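You operate a simulated robot arm through the tools that you are given. There is no shell and no other tool.

You run a simulated two-armed robot. Do the job below in one go: nothing can be reset, and whatever is moved stays where it is left.

TASK
Slide heddle packs past the bar clip till they add up to the threading card's figure.
Fine: slacken the clip wing nut to lift the clip; shut the clip again, no pack in its way, and tighten the nut. Where these are worked on the way, their far stop is far enough and under half their travel is too little: bar clip, clip wing nut.

The check looks at the end state, three seconds after you hand in, the way a careful person would. Anything else that was tipped, shoved, dropped, spilled or broken makes it a failure.

THE ROBOT
Two 7-joint arms with two-finger parallel grippers on one trunk that stands fixed in place. Base frame: the origin is at the foot of the trunk, x ahead of it, y to its left, z up; the work surface is at about z = 0.74. Units: m, rad, N and s.
The left shoulder is at [0.07, 0.163, 1.395], the right one opposite. With the tool pointing down near the work surface each hand reaches from about 0.1 to 0.78 m from the base axis, measured 20 degrees to its own side. Payload 3.43 kg a hand.
The tool frame of a hand sits at the grasp point between the pads (the TCP): z along the fingers, y along the line on which they close. The tips reach 0.034 m beyond it. Largest opening 0.128 m; finger width 0.024, thickness 0.012; the body of the gripper, 0.048 by 0.13 m, starts 0.096 m behind the TCP.
Orientation is told as [roll, pitch, yaw] about the base's x, y, z axes, in that order, counted from this pose: with the fingers straight down and closing along the base's y, the tool's x points along the base's -x, its y along +y and its z along -z.

THE INTERFACE
- The arms move only by the tool drive_tool. It takes "left_moves", "right_moves" or both (then of equal length, played together; a hand with none holds still); each is text: rows parted by semicolons, each of 6 numbers parted by spaces: the shift along the tool's x, y, z in m, then the turn, a rotation vector about the tool's x, y, z in rad. In form: dx dy dz wx wy wz; .... A call has 1 to 20 rows; each row shifts and turns the commanded pose from where the row before left it, along the tool's axes as they then stand. "left_gripper" and "right_gripper" are, for a hand that has rows, the opening, from 0 (shut) to 1 (fully open), set as the call begins (left out, the last holds). Rows are played at 5 a second. More than 0.05 m and 0.15 rad between two rows, or a gripper value outside its range, and nothing of the call is played. A pose out of reach is approached as far as the arm can. The call stops where the force on the tool passes 40 N (or 10 N more than at its start, if that is more) or the arm is blocked; 0.2 s more then pass. Each finger travels about 0.153 m/s and halts on what it meets, pressing with about 29 N; the grip force reading is that of the motor and also rises with nothing between the fingers. The clock runs only during rows and for 0.2 s after the last one: add rows that do not move to give the fingers time. It gives the time, the measured TCP pose, the force on the tool (base axes), the opening and the grip force at its end, in the units of the frame above (readings bear some noise), with the torque about the TCP (base axes, N m) and any sound that the robot's microphone picked up, and new pictures: "pictures" is both (left out), scene, wrist or none (wrist: the cameras of the hands that moved).
- Cameras (640 x 400 px; columns grow to the right, rows downward): "scene" is now at [0.1245, -0.0455, 1.6238]; the picture's right is [-0.53, -0.85, 0.00], its down [-0.49, 0.31, -0.82] and it looks along [0.69, -0.43, -0.58] (base axes); focal length 325 px, centre (320, 200). "left" rides on the left gripper at [0.076, 0.011, -0.16] in its tool frame; the picture's right is [-0.15, 0.99, 0.00], its down [-0.88, -0.13, -0.46] and it looks along [-0.45, -0.07, 0.89] (tool axes); focal length 234 px, centre (320, 200). "right" rides on the right gripper at [0.076, -0.011, -0.16] in its tool frame; the picture's right is [0.15, 0.99, 0.00], its down [-0.88, 0.13, -0.46] and it looks along [-0.45, 0.07, 0.89] (tool axes); focal length 234 px, centre (320, 200). There is no depth. A picture from a camera that has moved, and an enlarged one, comes with that camera's place and axes in the base frame and with its lens.
- lift_body(by): slides the trunk up (or, below 0, down) by that many m; the arms and the scene camera ride with it, the base frame stays. It gives what a move gives, with no picture.
- turn_head(pan, tilt): turns the head with the scene camera to pan (to the left, within 1.501 rad either way) and tilt (down, from -0.506 to 1.204), counted from straight ahead of the robot. It gives what a move gives, and a new picture of the scene camera.
- enlarge(camera, box): a new picture of the part [left, top, right, bottom] of that camera's present view, enlarged. The clock stands still meanwhile.
- hand_in(): hands the job in; it is judged then, once.

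Nothing tells you positions but the pictures and the camera data. Unless the task says otherwise, let go and move clear before handing in.

The tools are called after ">>>" as a command line: name --argument value ..., lists and objects as JSON in quotes. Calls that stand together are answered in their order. drive_tool: Moves the arms, as the interface text tells. Its arguments: {"type":"object","properties":{"left_moves":{"type":"string"},"left_gripper":{"type":"number"},"right_moves":{"type":"string"},"right_gripper":{"type":"number"},"pictures":{"type":"string","enum":["both","scene","wrist","none"]}},"required":[]} The other tools are called the same way: lift_body (by) slides the trunk up or down; turn_head (pan, tilt) turns the head that bears the scene camera; enlarge (camera, box) takes an enlarged picture of a part of a camera's view; hand_in () hands the job in.

At the start:

```text
clock: 0.0
left_position: [0.5921, -0.1017, 1.4312]
left_tcp_rot: [-0.001, 0.001, 0.0]
left_contact_force: [-0.3, -0.2, 0.0]
left_moment: [-0.02, 0.02, -0.02]
left_finger_gap: 0.1283
left_finger_force: 0.0
right_position: [0.4259, -0.5146, 1.3616]
right_tcp_rot: [-0.001, 0.0, 0.002]
right_contact_force: [-0.8, -0.4, -0.2]
right_moment: [-0.01, 0.01, -0.01]
right_finger_gap: 0.1281
right_finger_force: 0.0
trunk travel left (down, up): [-0.875, 0.065]
head pan, tilt: [-0.56, 0.614]
```

scene: 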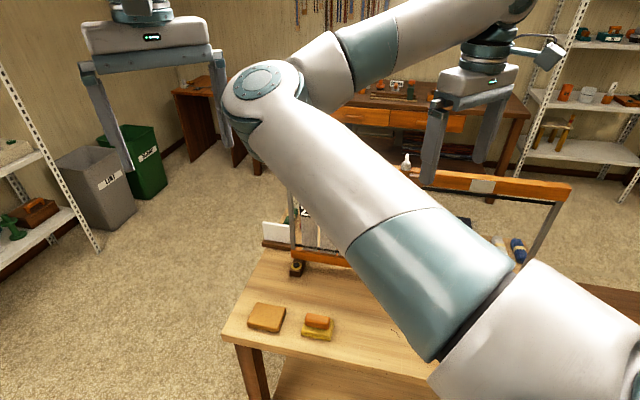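
right: 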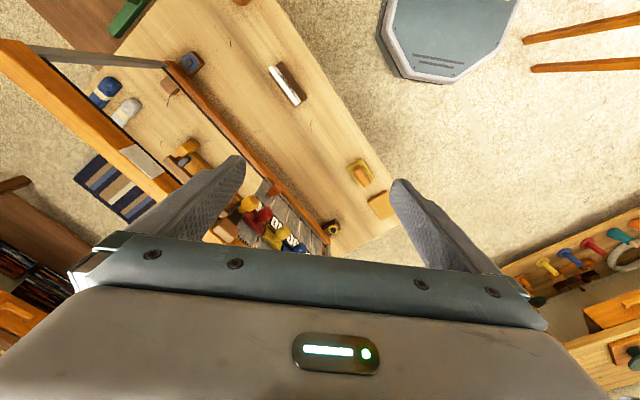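
left: 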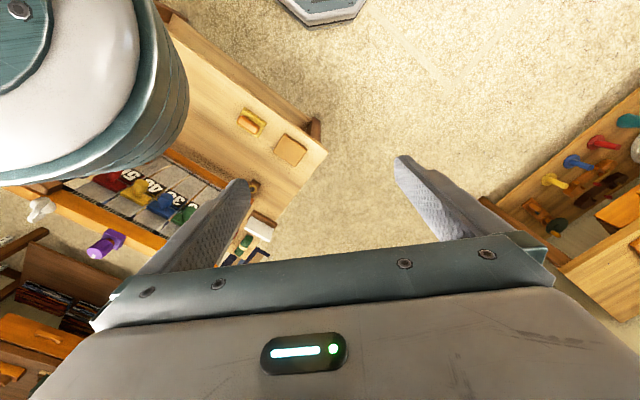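

The left arm blocks the scene camera's view of a loom-like frame on the bench, with heddle packs in colours (red 5, yellow 4, blue 3, green 2...). I'll enlarge the wrist views first to learn the layout before moving anything.

>>> enlarge --camera "left" --box '[0, 80, 320, 280]'

>>> enlarge --camera "right" --box '[80, 60, 400, 260]'

>>> enlarge --camera "scene" --box '[220, 140, 600, 380]'

```text
2.00 times, centred on (160, 180) of left
camera zoom: at [0.5165, -0.0892, 1.5906], right [0.15, 0.99, 0.0], down [0.88, -0.13, 0.46], along [0.45, -0.07, -0.89], focal length 468 px, centre (640, 240)
```

zoom: 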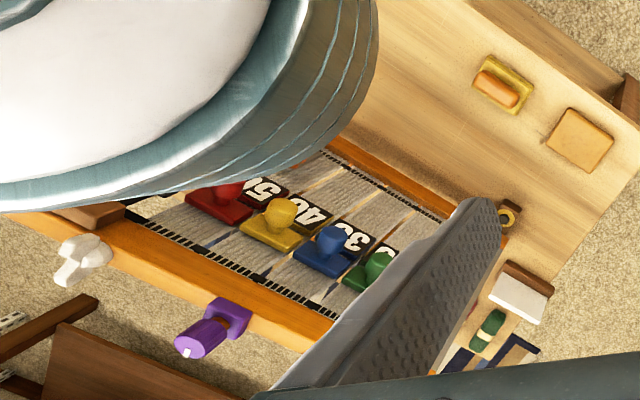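

```text
2.00 times, centred on (240, 160) of right
camera zoom: at [0.35, -0.5258, 1.5221], right [-0.15, 0.99, 0.0], down [0.88, 0.13, 0.46], along [0.45, 0.07, -0.89], focal length 468 px, centre (480, 280)
```

zoom: 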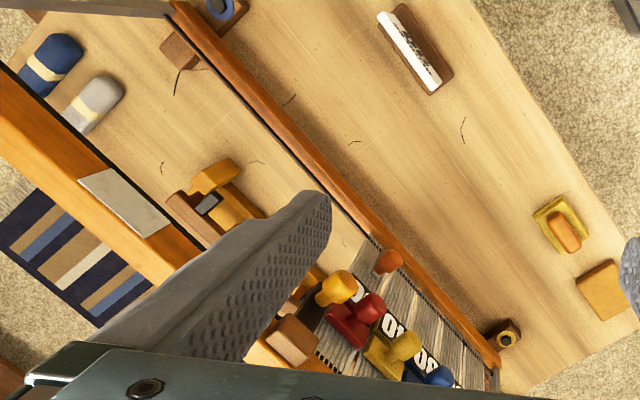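

```text
1.67 times, centred on (410, 260) of scene
camera zoom: at [0.1245, -0.0455, 1.6238], right [-0.53, -0.85, 0.0], down [-0.49, 0.31, -0.82], along [0.69, -0.43, -0.58], focal length 541 px, centre (170, 100)
```

zoom: 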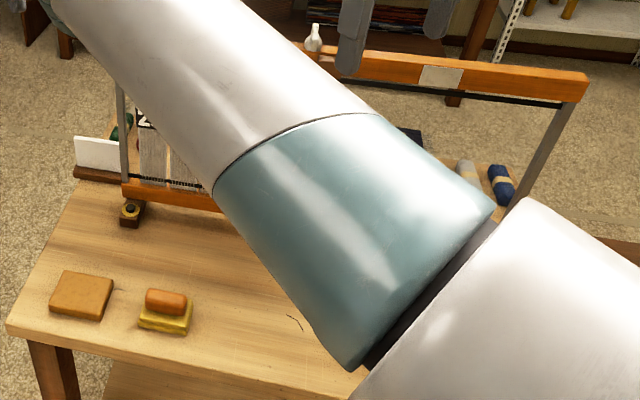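

The left arm is in front of the scene camera, so I'll swing the left hand off to the left and the right hand off to the right (both high up), then look again.

>>> drive_tool --left_moves "0 0.05 0 0 0 0; 0 0.05 0 0 0 0; 0.0 0.05 0 0 0 0; 0 0.05 0 0 0 0; 0.02 0.05 0 0 0 0; 0.02 0.05 0 0 0 0; 0.03 0.04 0 0 0 0; 0.03 0.04 0 0 0 0; 0.03 0.04 0 0 0 0; 0.03 0.04 0 0 0 0" --pictures "both"

>>> turn_head --pan -0.56 --tilt 0.65

```text
refused: row 5 steps farther than a row can; nothing moved
```

```text
clock: 0.6
left_position: [0.5923, -0.1011, 1.4305]
left_tcp_rot: [0.0, 0.0, 0.002]
left_contact_force: [0.0, 0.4, -0.2]
left_moment: [0.04, 0.04, 0.0]
left_finger_gap: 0.1283
left_finger_force: 0.1
right_position: [0.4256, -0.5152, 1.3626]
right_tcp_rot: [-0.002, 0.001, 0.003]
right_contact_force: [0.3, -0.7, -0.6]
right_moment: [-0.02, 0.0, -0.03]
right_finger_gap: 0.128
right_finger_force: 0.1
trunk travel left (down, up): [-0.875, 0.065]
head pan, tilt: [-0.56, 0.649]
camera scene: at [0.1235, -0.0449, 1.6208], right [-0.53, -0.85, 0.0], down [-0.51, 0.32, -0.8], along [0.67, -0.42, -0.6], focal length 325 px, centre (320, 200)
```

scene: 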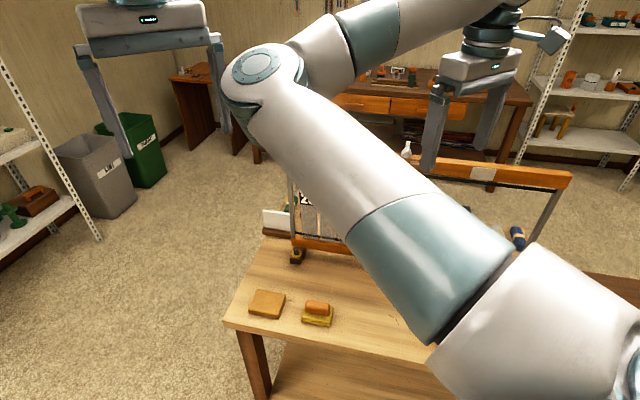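

The arm that blocks the view is the right one (elbow bent to the middle). I'll draw the right hand back and outward, high up and clear of everything, to open the scene camera's view.

>>> drive_tool --right_moves "0.03 -0.035 0 0 0 0; 0.03 -0.035 0 0 0 0; 0.03 -0.035 0 0 0 0; 0.03 -0.035 0 0 0 0; 0.03 -0.035 0 0 0 0; 0.03 -0.035 0 0 0 0; 0.03 -0.035 0 0 0 0; 0 0 0 0 0 0" --pictures "both"

```text
clock: 2.4
left_position: [0.5942, -0.1004, 1.4321]
left_tcp_rot: [-0.001, 0.001, 0.0]
left_contact_force: [0.8, 0.4, 0.4]
left_moment: [-0.02, 0.01, 0.01]
left_finger_gap: 0.1281
left_finger_force: 0.1
right_position: [0.2159, -0.7634, 1.3634]
right_tcp_rot: [-0.002, 0.001, 0.003]
right_contact_force: [0.8, 0.1, 0.4]
right_moment: [-0.04, 0.02, 0.0]
right_finger_gap: 0.1279
right_finger_force: 0.0
trunk travel left (down, up): [-0.875, 0.065]
head pan, tilt: [-0.56, 0.649]
camera scene: at [0.124, -0.0445, 1.6208], right [-0.53, -0.85, 0.0], down [-0.51, 0.32, -0.8], along [0.67, -0.42, -0.6], focal length 325 px, centre (320, 200)
camera right: at [0.1407, -0.7724, 1.5233], right [-0.15, 0.99, 0.0], down [0.88, 0.13, 0.46], along [0.45, 0.07, -0.89], focal length 234 px, centre (320, 200)
```

scene: 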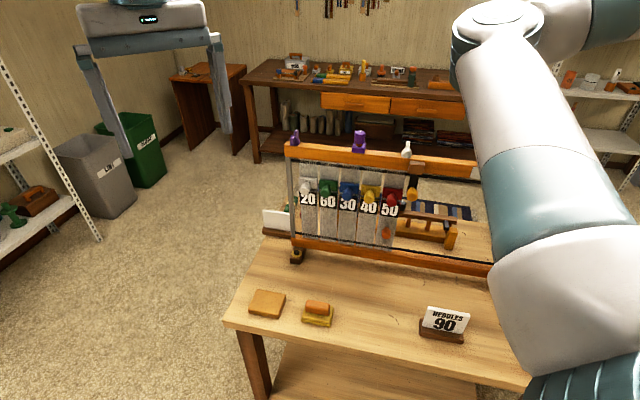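
right: 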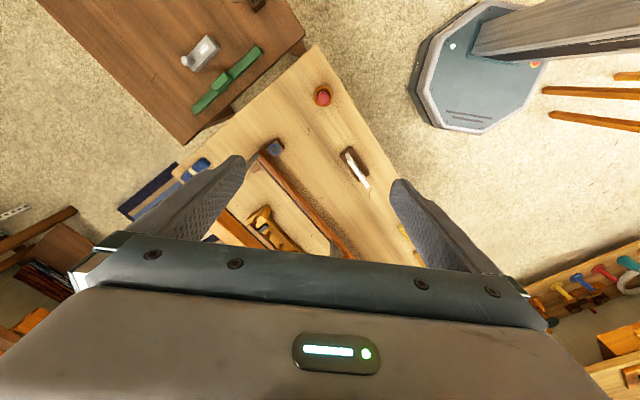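

Now the scene camera shows packs 20 (white), 60 (green), 30 (blue), 40 (yellow), 50 (red) on a bar in the frame, a bar clip to the right of them, and a card reading HEDDLES 90. I'll zoom in on the packs, clip and card.

>>> enlarge --camera "scene" --box '[270, 120, 430, 270]'

>>> enlarge --camera "scene" --box '[350, 130, 500, 260]'

>>> enlarge --camera "scene" --box '[400, 290, 490, 350]'

```text
2.67 times, centred on (350, 195) of scene
camera zoom: at [0.124, -0.0445, 1.6208], right [-0.53, -0.85, 0.0], down [-0.51, 0.32, -0.8], along [0.67, -0.42, -0.6], focal length 866 px, centre (240, 213)
```

zoom: 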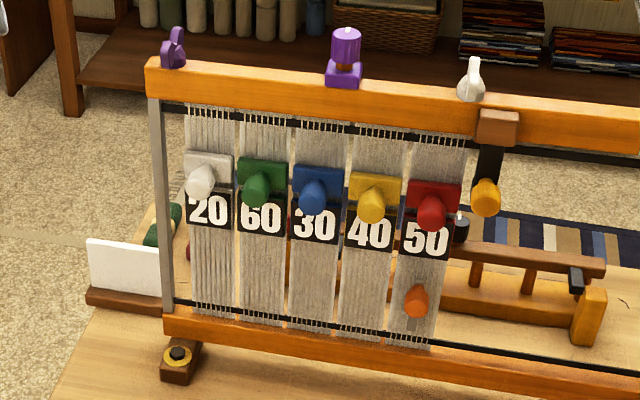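

```text
3.08 times, centred on (425, 195) of scene
camera zoom: at [0.124, -0.0445, 1.6208], right [-0.53, -0.85, 0.0], down [-0.51, 0.32, -0.8], along [0.67, -0.42, -0.6], focal length 999 px, centre (-3, 215)
```

zoom: 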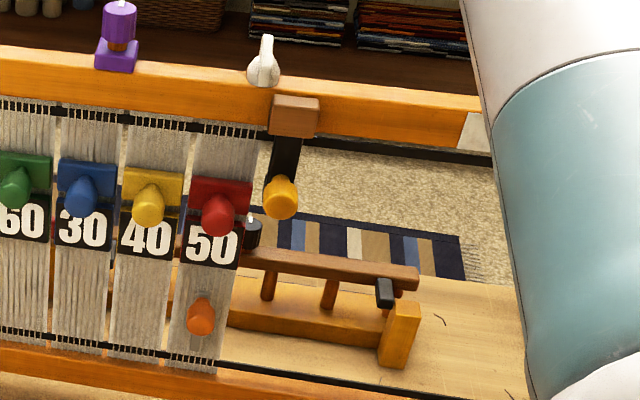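

```text
6.67 times, centred on (445, 320) of scene
camera zoom: at [0.124, -0.0445, 1.6208], right [-0.53, -0.85, 0.0], down [-0.51, 0.32, -0.8], along [0.67, -0.42, -0.6], focal length 2165 px, centre (-513, -600)
```

zoom: 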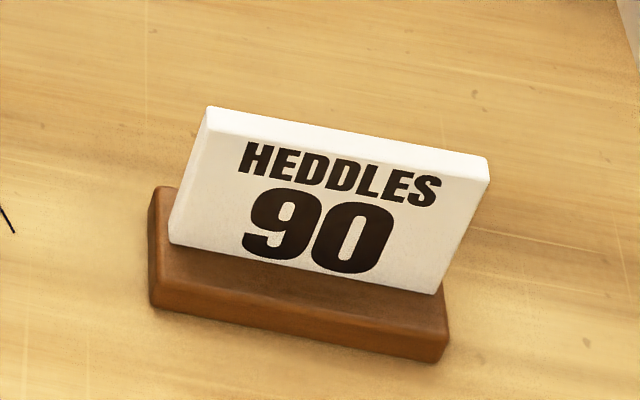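

The card says 90, so 50 and 40 (the two nearest the clip) must go past the clip: a white wing nut sits atop the beam, and the clip (black strap with a yellow knob) hangs from a brown block. I'll take the left wrist view for triangulation now that the right arm is out of its way.

>>> enlarge --camera "left" --box '[0, 100, 240, 250]'

>>> enlarge --camera "left" --box '[0, 0, 640, 400]'

>>> enlarge --camera "scene" --box '[385, 130, 445, 220]'

```text
2.67 times, centred on (120, 175) of left
camera zoom: at [0.517, -0.0888, 1.5904], right [0.15, 0.99, 0.0], down [0.88, -0.13, 0.46], along [0.45, -0.07, -0.89], focal length 624 px, centre (853, 267)
```

zoom: 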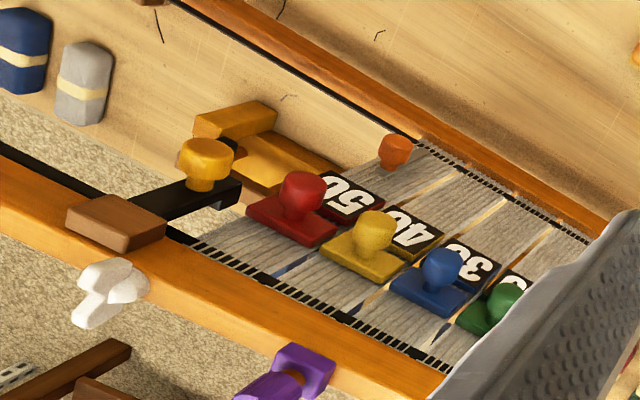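

```text
1.00 times, centred on (320, 200) of left (not enlarged: the box is as wide or as high as the picture)
camera zoom: at [0.517, -0.0888, 1.5904], right [0.15, 0.99, 0.0], down [0.88, -0.13, 0.46], along [0.45, -0.07, -0.89], focal length 234 px, centre (320, 200)
```

zoom: 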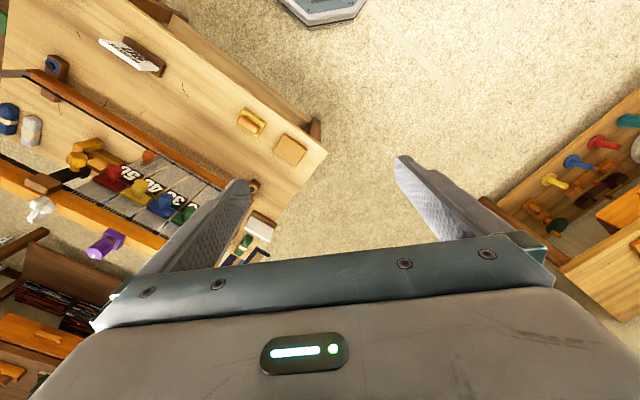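

```text
4.44 times, centred on (415, 175) of scene
camera zoom: at [0.124, -0.0445, 1.6208], right [-0.53, -0.85, 0.0], down [-0.51, 0.32, -0.8], along [0.67, -0.42, -0.6], focal length 1443 px, centre (-102, 311)
```

zoom: 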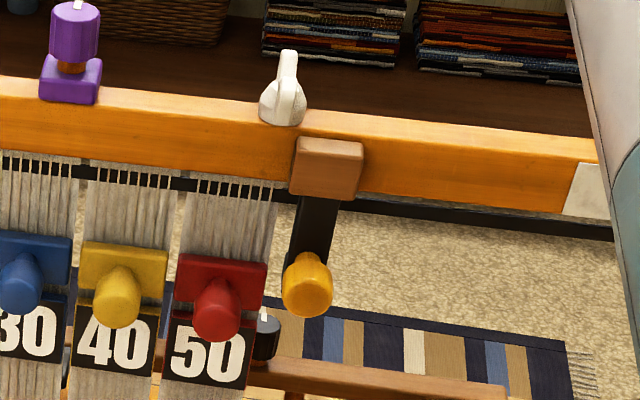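

By triangulation: the wing nut is at about (0.656, -0.654, 1.195), the clip block (0.613, -0.654, 1.167), the clip knob (0.589, -0.630, 1.099), the 50 knob (0.635, -0.604, 1.067) and the 40 knob (0.682, -0.562, 1.062); the bar runs along roughly (0.74, 0.67). I'll turn and shift the left hand back as an observer and bring the right hand nearer, yawed square to the frame and high.

>>> drive_tool --left_moves "0.02 0.02 0 0 0 0; 0.02 0.02 0 0 0 0; 0.02 0.02 0 0 0 0; 0.02 0.02 0 0 0 0; 0.02 0.02 0 0 0 0; 0 0 0 0 0 0.12; 0 0 0 0 0 0.12; 0 0 0 0 0 0.12; 0 0 0 0 0 0.12; 0 0 0 0 0 0.12; 0 0 0 0 0 0" --pictures "both"

>>> drive_tool --right_moves "-0.0316 0.0292 -0.0044 0 0 0; -0.0316 0.0292 -0.0044 0 0 0; -0.0316 0.0292 -0.0044 0 0 0; -0.0316 0.0292 -0.0044 0 0 0; -0.0316 0.0292 -0.0044 0 0 0; -0.0316 0.0292 -0.0044 0 0 0; -0.0316 0.0292 -0.0044 0 0 0; -0.0316 0.0292 -0.0044 0 0 0; -0.0316 0.0292 -0.0044 0 0 0; 0 0 0 0 0 0.138; 0 0 0 0 0 0.138; 0 0 0 0 0 0.138; 0 0 0 0 0 0.138; 0 0 0 0 0 0.138; 0 0 0 0 0 0.138; 0 0 0 0 0 0" --pictures "both"

```text
clock: 4.8
left_position: [0.4927, -0.0015, 1.4313]
left_tcp_rot: [0.0, 0.0, -0.6]
left_contact_force: [0.5, 0.8, 0.3]
left_moment: [0.01, -0.01, 0.01]
left_finger_gap: 0.1283
left_finger_force: 0.0
right_position: [0.2163, -0.7606, 1.3642]
right_tcp_rot: [-0.002, -0.001, 0.003]
right_contact_force: [0.2, 0.4, -0.2]
right_moment: [0.0, -0.04, 0.02]
right_finger_gap: 0.1282
right_finger_force: 0.1
trunk travel left (down, up): [-0.875, 0.065]
head pan, tilt: [-0.56, 0.649]
camera scene: at [0.1231, -0.0445, 1.6209], right [-0.53, -0.85, 0.0], down [-0.51, 0.32, -0.8], along [0.67, -0.42, -0.6], focal length 325 px, centre (320, 200)
camera left: at [0.4357, 0.0521, 1.5906], right [0.68, 0.73, 0.0], down [0.65, -0.61, 0.46], along [0.33, -0.31, -0.89], focal length 234 px, centre (320, 200)
```

scene: 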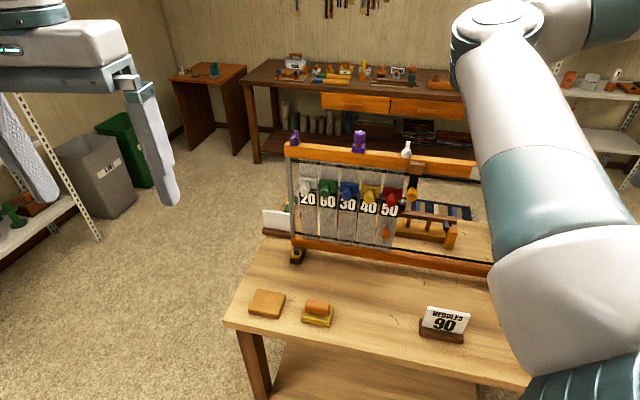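
left: 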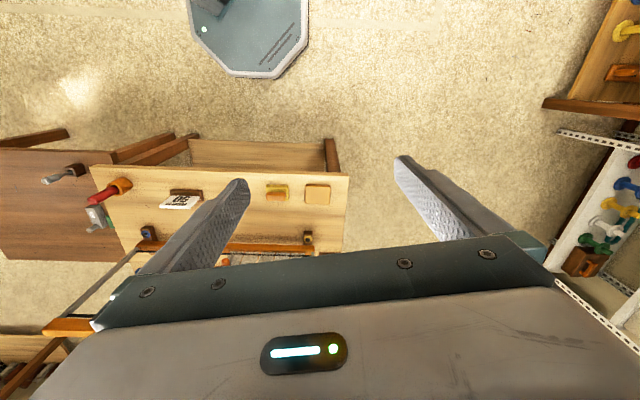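

```text
clock: 8.2
left_position: [0.4927, -0.0014, 1.4318]
left_tcp_rot: [0.0, 0.001, -0.598]
left_contact_force: [0.0, -0.2, 0.5]
left_moment: [0.0, 0.0, -0.01]
left_finger_gap: 0.1281
left_finger_force: 0.0
right_position: [0.4988, -0.497, 1.4012]
right_tcp_rot: [-0.002, -0.001, -0.827]
right_contact_force: [-1.0, -0.7, 0.3]
right_moment: [0.03, -0.02, 0.03]
right_finger_gap: 0.128
right_finger_force: 0.0
trunk travel left (down, up): [-0.875, 0.065]
head pan, tilt: [-0.56, 0.649]
camera scene: at [0.1235, -0.0449, 1.6208], right [-0.53, -0.85, 0.0], down [-0.51, 0.32, -0.8], along [0.67, -0.42, -0.6], focal length 325 px, centre (320, 200)
camera right: at [0.4404, -0.4482, 1.5615], right [0.63, 0.78, 0.0], down [0.69, -0.56, 0.46], along [0.35, -0.29, -0.89], focal length 234 px, centre (320, 200)
```

scene: 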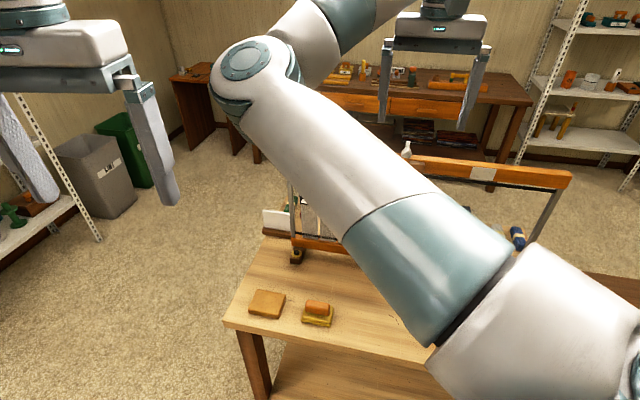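
right: 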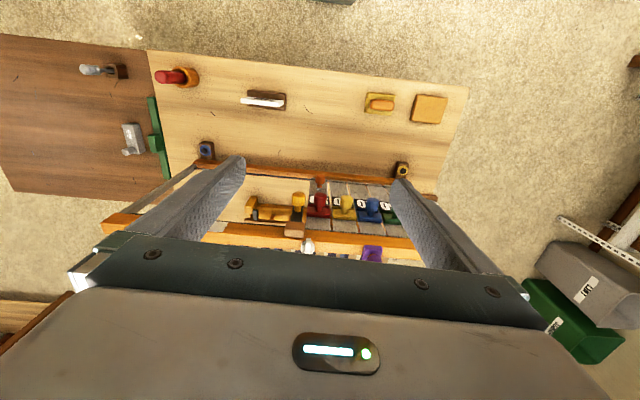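

The right wrist camera now looks down on the frame between its fingers. I'll zoom on it to fix the bar direction and the wing nut's orientation.

>>> enlarge --camera "right" --box '[220, 150, 420, 275]'

>>> enlarge --camera "right" --box '[260, 180, 356, 260]'

>>> enlarge --camera "scene" --box '[380, 130, 444, 170]'

```text
3.20 times, centred on (320, 212) of right
camera zoom: at [0.4404, -0.4482, 1.5615], right [0.63, 0.78, 0.0], down [0.69, -0.56, 0.46], along [0.35, -0.29, -0.89], focal length 749 px, centre (320, 160)
```

zoom: 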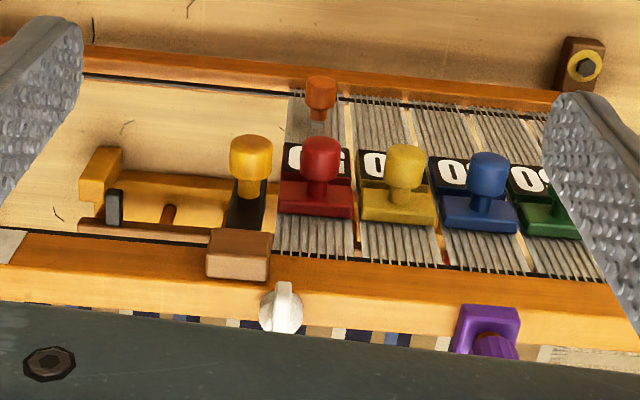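

```text
5.00 times, centred on (308, 220) of right
camera zoom: at [0.4404, -0.4482, 1.5615], right [0.63, 0.78, 0.0], down [0.69, -0.56, 0.46], along [0.35, -0.29, -0.89], focal length 1171 px, centre (380, 100)
```

zoom: 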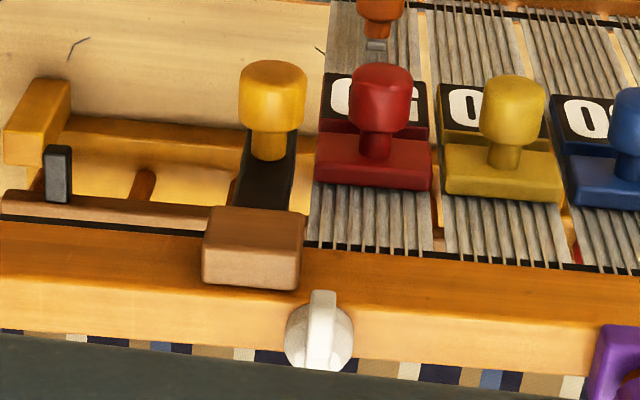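

```text
10.00 times, centred on (412, 150) of scene
camera zoom: at [0.1235, -0.0449, 1.6208], right [-0.53, -0.85, 0.0], down [-0.51, 0.32, -0.8], along [0.67, -0.42, -0.6], focal length 3248 px, centre (-600, 700)
```

zoom: 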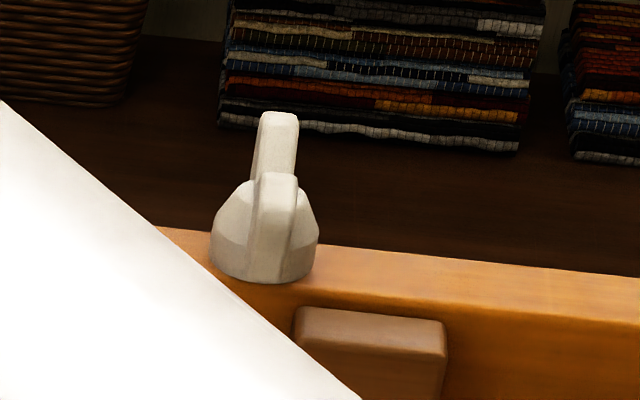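

The scene shows the bar/beam at 45° (u ≈ (0.707, 0.707)), with the nut's fin standing across the beam, and the clip knob hanging just to the right of the 50 pack. I'll bring the right hand, yaw -0.785, over the nut at height and half closed.

>>> drive_tool --right_moves "0 0 0 0 0 -0.042; -0.0365 0 0 0 0 0; -0.0365 0 0 0 0 0; -0.0365 0 0 0 0 0; -0.0365 0 0 0 0 0; -0.0365 0 0 0 0 0; -0.0365 0 0 0 0 0; 0 0 0.03 0 0 0; 0 0 0.03 0 0 0; 0 0 0.03 0 0 0; 0 0 0 0 0 0" --right_gripper 0.45 --pictures "both"

```text
clock: 10.6
left_position: [0.4933, -0.0017, 1.4324]
left_tcp_rot: [0.001, -0.001, -0.599]
left_contact_force: [-0.3, 0.2, 0.4]
left_moment: [0.01, -0.02, 0.0]
left_finger_gap: 0.1279
left_finger_force: 0.1
right_position: [0.6545, -0.6526, 1.3122]
right_tcp_rot: [-0.002, -0.002, -0.785]
right_contact_force: [-0.2, 1.0, -0.4]
right_moment: [0.02, -0.05, 0.02]
right_finger_gap: 0.0575
right_finger_force: 0.0
trunk travel left (down, up): [-0.875, 0.065]
head pan, tilt: [-0.56, 0.649]
camera scene: at [0.1231, -0.0449, 1.6209], right [-0.53, -0.85, 0.0], down [-0.51, 0.32, -0.8], along [0.67, -0.42, -0.6], focal length 325 px, centre (320, 200)
camera right: at [0.5931, -0.606, 1.4719], right [0.59, 0.8, 0.0], down [0.72, -0.53, 0.46], along [0.37, -0.27, -0.89], focal length 234 px, centre (320, 200)
```

scene: 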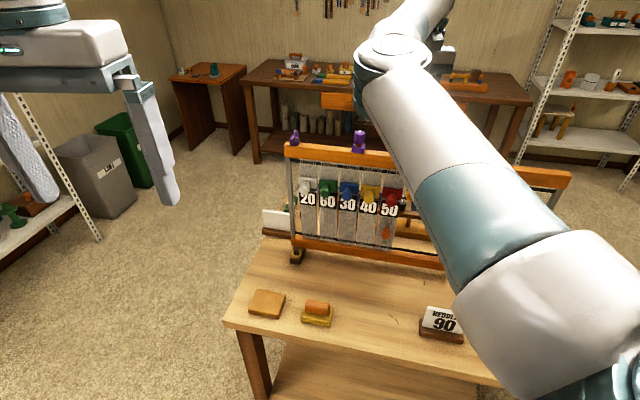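
right: 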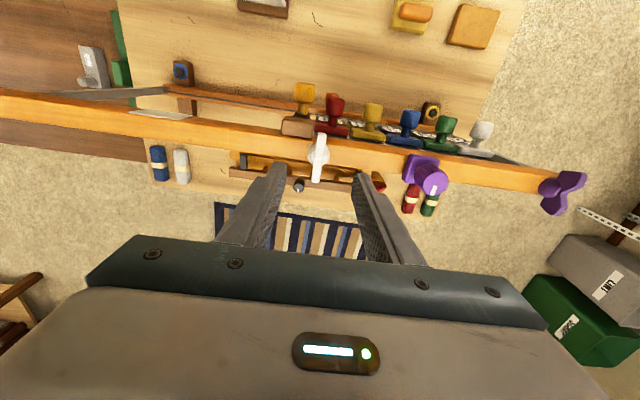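

>>> enlarge --camera "right" --box '[264, 110, 392, 190]'

```text
5.00 times, centred on (328, 150) of right
camera zoom: at [0.5931, -0.606, 1.4719], right [0.59, 0.8, 0.0], down [0.72, -0.53, 0.46], along [0.37, -0.27, -0.89], focal length 1171 px, centre (280, 450)
```

zoom: 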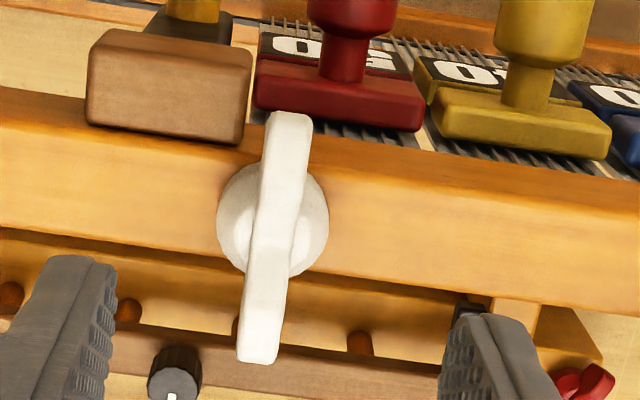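

The fin is aligned with the tool (square across the beam). I'll lower until the tips are level with the fin's upper part and check.

>>> drive_tool --right_moves "-0.004 0 0.02 0 0 0; 0 0 0.02 0 0 0; 0 0 0.02 0 0 0; 0 0 0.018 0 0 0; 0 0 0 0 0 0" --pictures "wrist"

>>> enlarge --camera "right" --box '[240, 110, 400, 210]'

>>> enlarge --camera "scene" --box '[360, 110, 440, 160]'

```text
clock: 11.8
left_position: [0.4924, -0.0009, 1.4325]
left_tcp_rot: [0.001, -0.002, -0.6]
left_contact_force: [0.7, -0.9, -0.6]
left_moment: [0.0, 0.01, -0.01]
left_finger_gap: 0.128
left_finger_force: 0.0
right_position: [0.6575, -0.6561, 1.2338]
right_tcp_rot: [0.0, -0.003, -0.784]
right_contact_force: [-0.5, 0.3, -0.1]
right_moment: [0.0, -0.01, 0.03]
right_finger_gap: 0.0575
right_finger_force: 0.0
trunk travel left (down, up): [-0.875, 0.065]
head pan, tilt: [-0.56, 0.649]
camera right: at [0.5959, -0.6092, 1.3937], right [0.59, 0.8, 0.0], down [0.72, -0.53, 0.46], along [0.37, -0.27, -0.89], focal length 234 px, centre (320, 200)
```

right: 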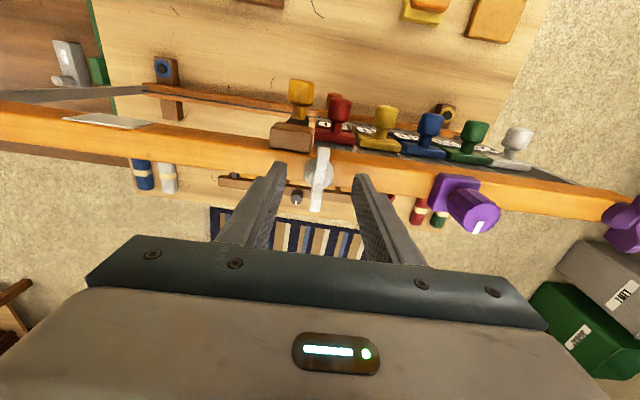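

```text
4.00 times, centred on (320, 160) of right
camera zoom: at [0.5959, -0.6092, 1.3937], right [0.59, 0.8, 0.0], down [0.72, -0.53, 0.46], along [0.37, -0.27, -0.89], focal length 937 px, centre (320, 360)
```

zoom: 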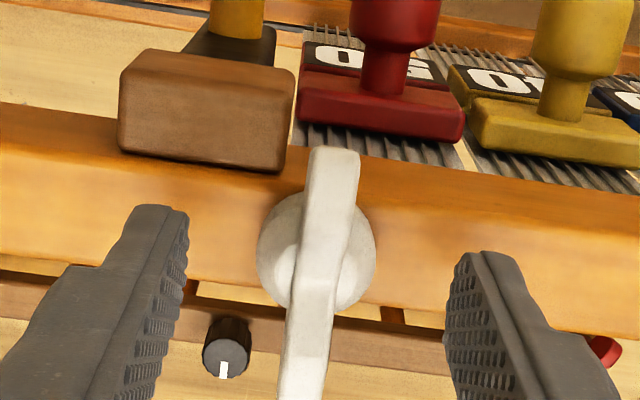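

```text
8.00 times, centred on (400, 135) of scene
camera zoom: at [0.1234, -0.045, 1.6208], right [-0.53, -0.85, 0.0], down [-0.51, 0.32, -0.8], along [0.67, -0.42, -0.6], focal length 2598 px, centre (-320, 720)
```

zoom: 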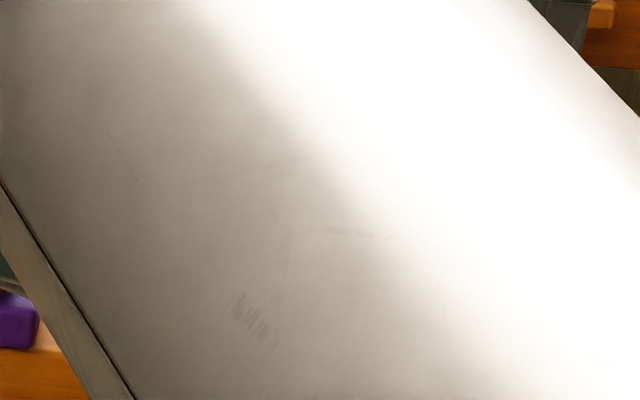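

The tips straddle the fin just above the cap. I'll close on the fin here.

>>> drive_tool --right_moves "0 0 0 0 0 0; 0 0 0 0 0 0; 0 0 0 0 0 0" --right_gripper 0 --pictures "wrist"

>>> enlarge --camera "right" --box '[240, 110, 400, 210]'

```text
clock: 12.6
left_position: [0.4922, -0.0018, 1.4318]
left_tcp_rot: [-0.001, 0.001, -0.601]
left_contact_force: [-1.1, 0.7, 0.4]
left_moment: [0.0, 0.04, 0.01]
left_finger_gap: 0.128
left_finger_force: 0.0
right_position: [0.6569, -0.6563, 1.2341]
right_tcp_rot: [-0.001, 0.0, -0.783]
right_contact_force: [-3.1, 0.0, -0.9]
right_moment: [0.01, 0.06, -0.05]
right_finger_gap: 0.0103
right_finger_force: 43.6
trunk travel left (down, up): [-0.875, 0.065]
head pan, tilt: [-0.56, 0.649]
camera right: at [0.5951, -0.6094, 1.3942], right [0.6, 0.8, 0.0], down [0.72, -0.53, 0.46], along [0.37, -0.27, -0.89], focal length 234 px, centre (320, 200)
```

right: 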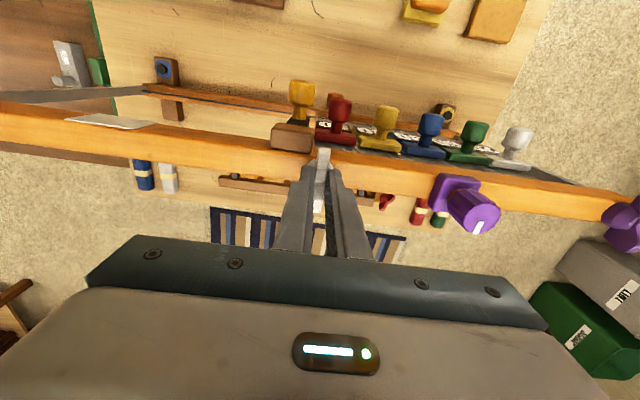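

```text
4.00 times, centred on (320, 160) of right
camera zoom: at [0.5951, -0.6094, 1.3942], right [0.6, 0.8, 0.0], down [0.72, -0.53, 0.46], along [0.37, -0.27, -0.89], focal length 937 px, centre (320, 360)
```

zoom: 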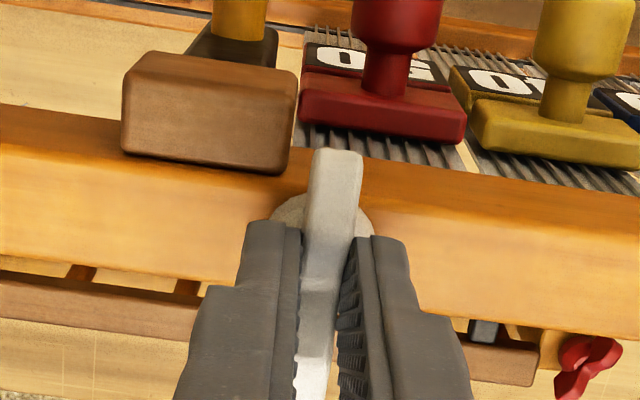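

The grip is on the fin (gap 10 mm). I'll turn it counter-clockwise seen from above (loosening), in steps, watching the torque.

>>> drive_tool --right_moves "0 0 0 0 0 -0.1; 0 0 0 0 0 -0.1; 0 0 0 0 0 -0.1; 0 0 0 0 0 0" --pictures "wrist"

```text
clock: 13.6
left_position: [0.4919, -0.0037, 1.4307]
left_tcp_rot: [0.002, -0.002, -0.6]
left_contact_force: [-0.3, -0.2, -0.4]
left_moment: [-0.01, -0.01, 0.0]
left_finger_gap: 0.1282
left_finger_force: 0.1
right_position: [0.6561, -0.6559, 1.2346]
right_tcp_rot: [-0.002, -0.002, -0.483]
right_contact_force: [-9.4, -1.6, -2.1]
right_moment: [-0.13, 0.05, 0.02]
right_finger_gap: 0.0096
right_finger_force: 43.1
trunk travel left (down, up): [-0.875, 0.065]
head pan, tilt: [-0.56, 0.649]
camera right: at [0.5839, -0.6302, 1.3942], right [0.33, 0.94, 0.0], down [0.84, -0.29, 0.46], along [0.43, -0.15, -0.89], focal length 234 px, centre (320, 200)
```

right: 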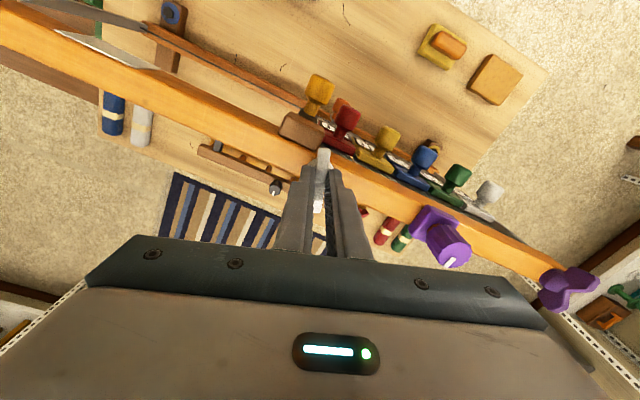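

The nut turns with the hand and with low torque. I'll continue, relaxing a slight off-axis load.

>>> drive_tool --right_moves "0.001 -0.0005 0 0 0 -0.1; 0.0005 -0.0005 0 0 0 -0.1; 0.0005 -0.0005 0 0 0 -0.1; 0 0 0 0 0 -0.1; 0 0 0 0 0 0" --pictures "wrist"

```text
clock: 14.8
left_position: [0.493, -0.0022, 1.4319]
left_tcp_rot: [0.001, 0.001, -0.601]
left_contact_force: [0.2, -1.0, 0.7]
left_moment: [-0.02, -0.01, -0.01]
left_finger_gap: 0.1279
left_finger_force: 0.0
right_position: [0.6568, -0.6577, 1.2334]
right_tcp_rot: [-0.001, -0.002, -0.081]
right_contact_force: [4.7, -12.5, 12.1]
right_moment: [-0.15, 0.82, 0.01]
right_finger_gap: 0.0098
right_finger_force: 43.3
trunk travel left (down, up): [-0.875, 0.065]
head pan, tilt: [-0.56, 0.649]
camera right: at [0.5792, -0.6611, 1.3942], right [-0.06, 1.0, 0.0], down [0.89, 0.06, 0.46], along [0.46, 0.03, -0.89], focal length 234 px, centre (320, 200)
```

right: 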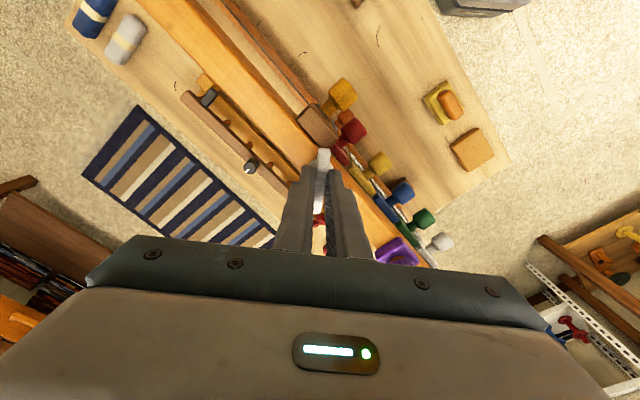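

>>> enlarge --camera "right" --box '[240, 80, 400, 220]'

>>> drive_tool --right_moves "0 0 0 0 0 0; 0 0 0 0 0 0" --pictures "none"

```text
2.86 times, centred on (320, 150) of right
camera zoom: at [0.5792, -0.6611, 1.3942], right [-0.06, 1.0, 0.0], down [0.89, 0.06, 0.46], along [0.46, 0.03, -0.89], focal length 669 px, centre (320, 343)
```

zoom: 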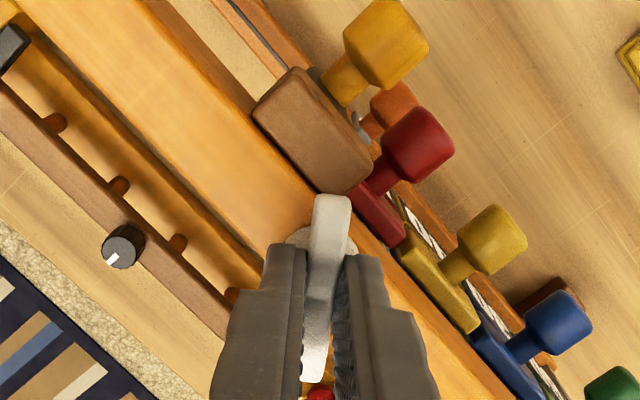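

```text
clock: 15.4
left_position: [0.4909, -0.0028, 1.4324]
left_tcp_rot: [0.0, 0.001, -0.601]
left_contact_force: [0.7, -0.3, 0.3]
left_moment: [0.01, 0.01, 0.04]
left_finger_gap: 0.1282
left_finger_force: 0.1
right_position: [0.6554, -0.6573, 1.2339]
right_tcp_rot: [-0.001, -0.001, -0.085]
right_contact_force: [8.3, -16.0, 16.8]
right_moment: [-0.23, 0.18, -0.03]
right_finger_gap: 0.01
right_finger_force: 43.4
trunk travel left (down, up): [-0.875, 0.065]
head pan, tilt: [-0.56, 0.649]
```

Some side load has built up while gripping. I'll open the fingers a little to see whether it clears and to check the nut stays put.

>>> drive_tool --right_moves "0 0 0 0 0 0; 0 0 0 0 0 0" --right_gripper 0.3 --pictures "wrist"

>>> enlarge --camera "right" --box '[240, 80, 400, 220]'

```text
clock: 16.0
left_position: [0.4925, -0.0033, 1.4313]
left_tcp_rot: [-0.001, -0.002, -0.601]
left_contact_force: [0.0, -0.5, 0.1]
left_moment: [0.0, -0.01, 0.0]
left_finger_gap: 0.128
left_finger_force: 0.0
right_position: [0.6546, -0.6551, 1.2327]
right_tcp_rot: [-0.001, -0.001, -0.084]
right_contact_force: [0.4, 0.0, -0.4]
right_moment: [-0.02, 0.01, 0.01]
right_finger_gap: 0.0382
right_finger_force: 0.0
trunk travel left (down, up): [-0.875, 0.065]
head pan, tilt: [-0.56, 0.649]
camera right: at [0.5789, -0.6603, 1.3932], right [-0.06, 1.0, 0.0], down [0.89, 0.06, 0.46], along [0.45, 0.03, -0.89], focal length 234 px, centre (320, 200)
```

right: 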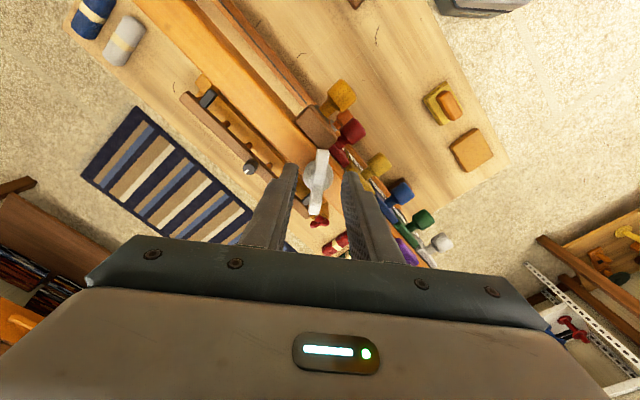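

```text
2.86 times, centred on (320, 150) of right
camera zoom: at [0.5789, -0.6603, 1.3932], right [-0.06, 1.0, 0.0], down [0.89, 0.06, 0.46], along [0.45, 0.03, -0.89], focal length 669 px, centre (320, 343)
```

zoom: 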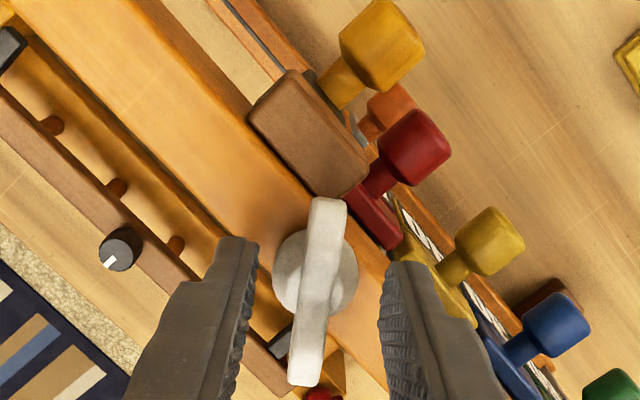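

The load clears and the nut holds its new angle. The nut's axis is about 5 mm further in +x than my tool axis; I'll recentre, regrip and carry on turning.

>>> drive_tool --right_moves "-0.0055 -0.001 0 0 0 0; 0 0 0 0 0 0" --pictures "wrist"

>>> enlarge --camera "right" --box '[240, 80, 400, 220]'

>>> drive_tool --right_moves "0 0 0 0 0 0; 0 0 0 0 0 0; 0 0 0 0 0 0" --right_gripper 0 --pictures "none"

>>> drive_tool --right_moves "0 0 0 0 0 -0.1; 0 0 0 0 0 -0.1; 0 0 0 0 0 -0.1; 0 0 0 0 0 0" --pictures "wrist"

```text
clock: 16.6
left_position: [0.4923, -0.0021, 1.4316]
left_tcp_rot: [0.001, 0.0, -0.598]
left_contact_force: [0.6, 0.2, 0.4]
left_moment: [0.0, 0.02, 0.0]
left_finger_gap: 0.1281
left_finger_force: 0.1
right_position: [0.6605, -0.6564, 1.2339]
right_tcp_rot: [-0.001, -0.002, -0.085]
right_contact_force: [0.1, 0.2, -0.1]
right_moment: [0.01, 0.07, -0.02]
right_finger_gap: 0.0384
right_finger_force: 0.1
trunk travel left (down, up): [-0.875, 0.065]
head pan, tilt: [-0.56, 0.649]
camera right: at [0.5848, -0.6612, 1.3941], right [-0.06, 1.0, 0.0], down [0.89, 0.06, 0.46], along [0.45, 0.03, -0.89], focal length 234 px, centre (320, 200)
```

right: 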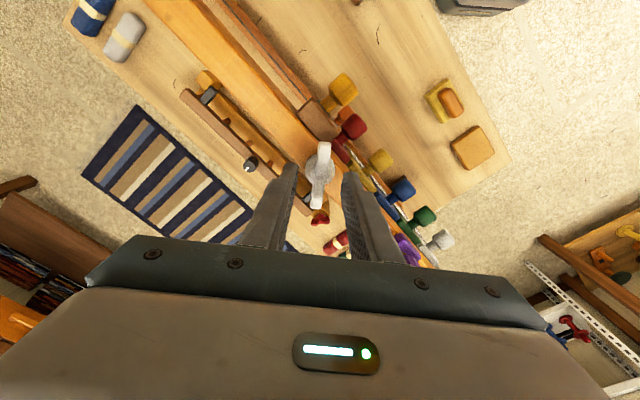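

```text
2.86 times, centred on (320, 150) of right
camera zoom: at [0.5848, -0.6612, 1.3941], right [-0.06, 1.0, 0.0], down [0.89, 0.06, 0.46], along [0.45, 0.03, -0.89], focal length 669 px, centre (320, 343)
```

zoom: 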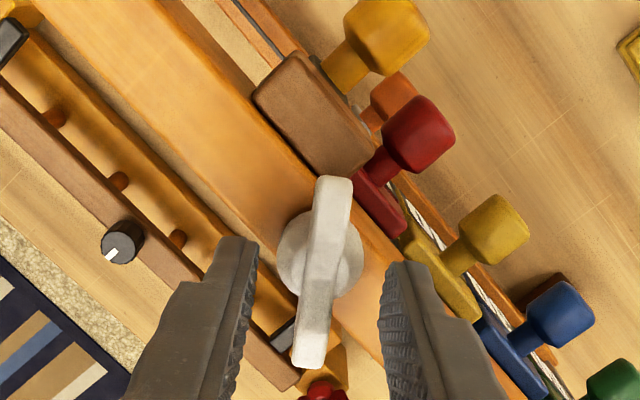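

```text
clock: 17.4
left_position: [0.4927, -0.0024, 1.4325]
left_tcp_rot: [0.0, -0.002, -0.601]
left_contact_force: [0.7, -0.2, -0.3]
left_moment: [0.01, -0.02, 0.02]
left_finger_gap: 0.128
left_finger_force: 0.0
right_position: [0.6612, -0.6572, 1.2328]
right_tcp_rot: [-0.001, 0.0, -0.084]
right_contact_force: [-0.3, -4.0, 0.4]
right_moment: [0.05, 0.11, 0.01]
right_finger_gap: 0.0099
right_finger_force: 43.6
trunk travel left (down, up): [-0.875, 0.065]
head pan, tilt: [-0.56, 0.649]
```

```text
clock: 18.4
left_position: [0.4922, -0.0015, 1.4323]
left_tcp_rot: [0.0, 0.001, -0.599]
left_contact_force: [0.8, 0.4, 0.1]
left_moment: [-0.01, 0.01, -0.02]
left_finger_gap: 0.1281
left_finger_force: 0.1
right_position: [0.661, -0.6563, 1.2338]
right_tcp_rot: [-0.002, 0.0, 0.22]
right_contact_force: [-0.3, 0.2, 1.1]
right_moment: [0.29, -0.91, 0.02]
right_finger_gap: 0.0099
right_finger_force: 43.3
trunk travel left (down, up): [-0.875, 0.065]
head pan, tilt: [-0.56, 0.649]
camera right: at [0.5895, -0.6832, 1.3942], right [-0.36, 0.93, 0.0], down [0.83, 0.32, 0.46], along [0.43, 0.16, -0.89], focal length 234 px, centre (320, 200)
```

right: 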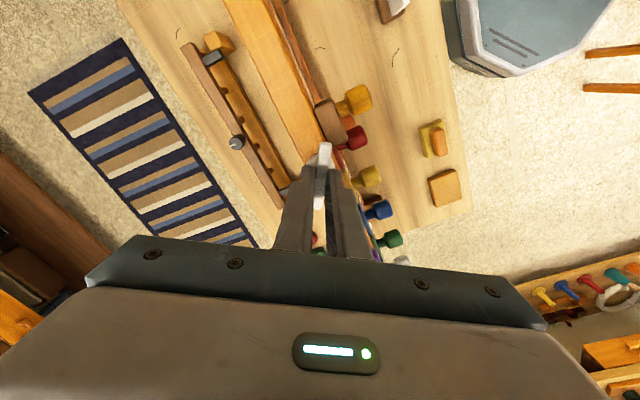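

Turning smoothly (1.0 rad so far). I'll keep on until a stop is felt.

>>> drive_tool --right_moves "0 0 0 0 0 -0.1; 0 0 0 0 0 -0.1; 0 0 0 0 0 -0.1; 0 0 0 0 0 -0.1; 0 0 0 0 0 0" --pictures "wrist"

```text
clock: 19.6
left_position: [0.4921, -0.0014, 1.4324]
left_tcp_rot: [0.0, 0.0, -0.599]
left_contact_force: [0.8, -0.5, 0.1]
left_moment: [-0.01, 0.02, 0.01]
left_finger_gap: 0.1279
left_finger_force: 0.0
right_position: [0.6603, -0.6555, 1.234]
right_tcp_rot: [0.001, 0.001, 0.617]
right_contact_force: [-6.9, 9.2, -7.7]
right_moment: [0.9, -0.66, 0.03]
right_finger_gap: 0.0099
right_finger_force: 43.4
trunk travel left (down, up): [-0.875, 0.065]
head pan, tilt: [-0.56, 0.649]
camera right: at [0.6055, -0.708, 1.3943], right [-0.69, 0.72, 0.0], down [0.64, 0.62, 0.45], along [0.33, 0.31, -0.89], focal length 234 px, centre (320, 200)
```

right: 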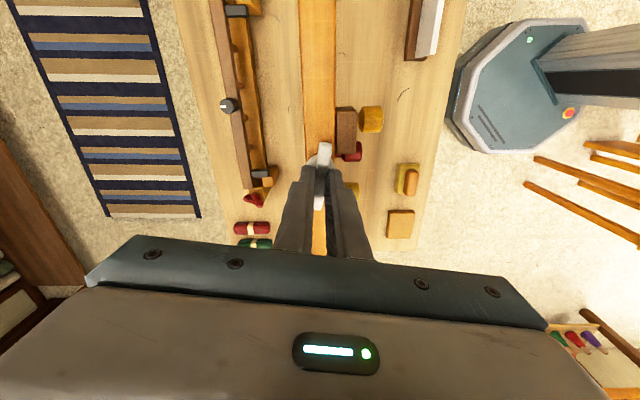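

>>> drive_tool --right_moves "0 0 0 0 0 -0.1; 0 0 0 0 0 -0.1; 0 0 0 0 0 0" --pictures "wrist"

>>> enlarge --camera "right" --box '[240, 80, 400, 220]'

```text
clock: 20.4
left_position: [0.4926, 0.0006, 1.432]
left_tcp_rot: [0.0, -0.001, -0.597]
left_contact_force: [0.5, -0.3, 0.4]
left_moment: [-0.03, 0.03, 0.03]
left_finger_gap: 0.1282
left_finger_force: 0.0
right_position: [0.6603, -0.6554, 1.2342]
right_tcp_rot: [0.0, 0.002, 0.817]
right_contact_force: [-11.1, 14.5, -13.6]
right_moment: [0.98, -0.19, -0.05]
right_finger_gap: 0.0098
right_finger_force: 43.5
trunk travel left (down, up): [-0.875, 0.065]
head pan, tilt: [-0.56, 0.649]
camera right: at [0.6167, -0.7173, 1.3943], right [-0.82, 0.57, 0.0], down [0.51, 0.73, 0.45], along [0.26, 0.37, -0.89], focal length 234 px, centre (320, 200)
```

right: 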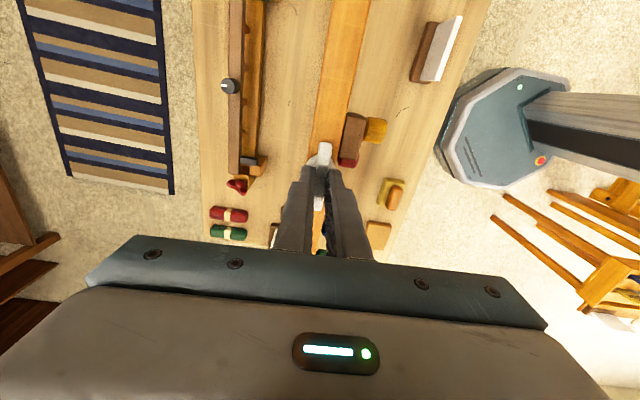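

```text
2.86 times, centred on (320, 150) of right
camera zoom: at [0.6167, -0.7173, 1.3943], right [-0.82, 0.57, 0.0], down [0.51, 0.73, 0.45], along [0.26, 0.37, -0.89], focal length 669 px, centre (320, 343)
```

zoom: 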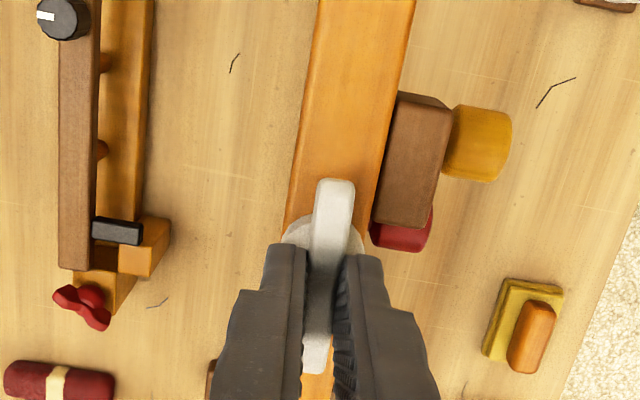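

The nut has gone 1.6 rad with no stop torque yet. I'll release, check for centring, regrip and continue.

>>> drive_tool --right_moves "0 0 0 0 0 0; 0 0 0 0 0 0" --right_gripper 0.3 --pictures "wrist"

>>> enlarge --camera "right" --box '[240, 80, 400, 220]'

```text
clock: 21.0
left_position: [0.4925, -0.0012, 1.4311]
left_tcp_rot: [0.0, 0.0, -0.6]
left_contact_force: [0.3, 0.4, 0.3]
left_moment: [0.0, 0.0, -0.01]
left_finger_gap: 0.128
left_finger_force: 0.1
right_position: [0.6608, -0.6579, 1.2347]
right_tcp_rot: [-0.004, 0.001, 0.817]
right_contact_force: [-0.5, 0.4, 0.2]
right_moment: [-0.04, 0.0, 0.01]
right_finger_gap: 0.0385
right_finger_force: 0.1
trunk travel left (down, up): [-0.875, 0.065]
head pan, tilt: [-0.56, 0.649]
camera right: at [0.6172, -0.7188, 1.3949], right [-0.82, 0.57, 0.0], down [0.51, 0.73, 0.45], along [0.26, 0.37, -0.89], focal length 234 px, centre (320, 200)
```

right: 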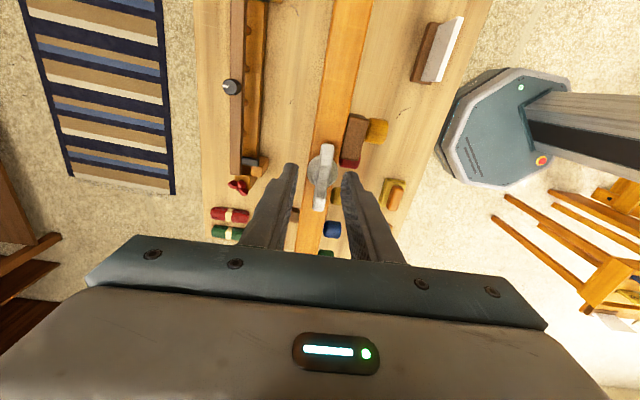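

```text
2.86 times, centred on (320, 150) of right
camera zoom: at [0.6172, -0.7188, 1.3949], right [-0.82, 0.57, 0.0], down [0.51, 0.73, 0.45], along [0.26, 0.37, -0.89], focal length 669 px, centre (320, 343)
```

zoom: 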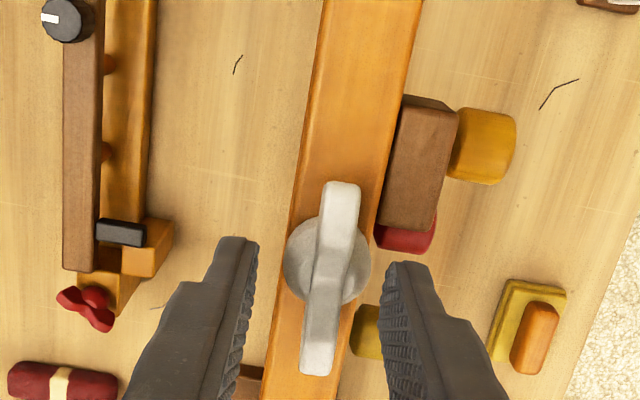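

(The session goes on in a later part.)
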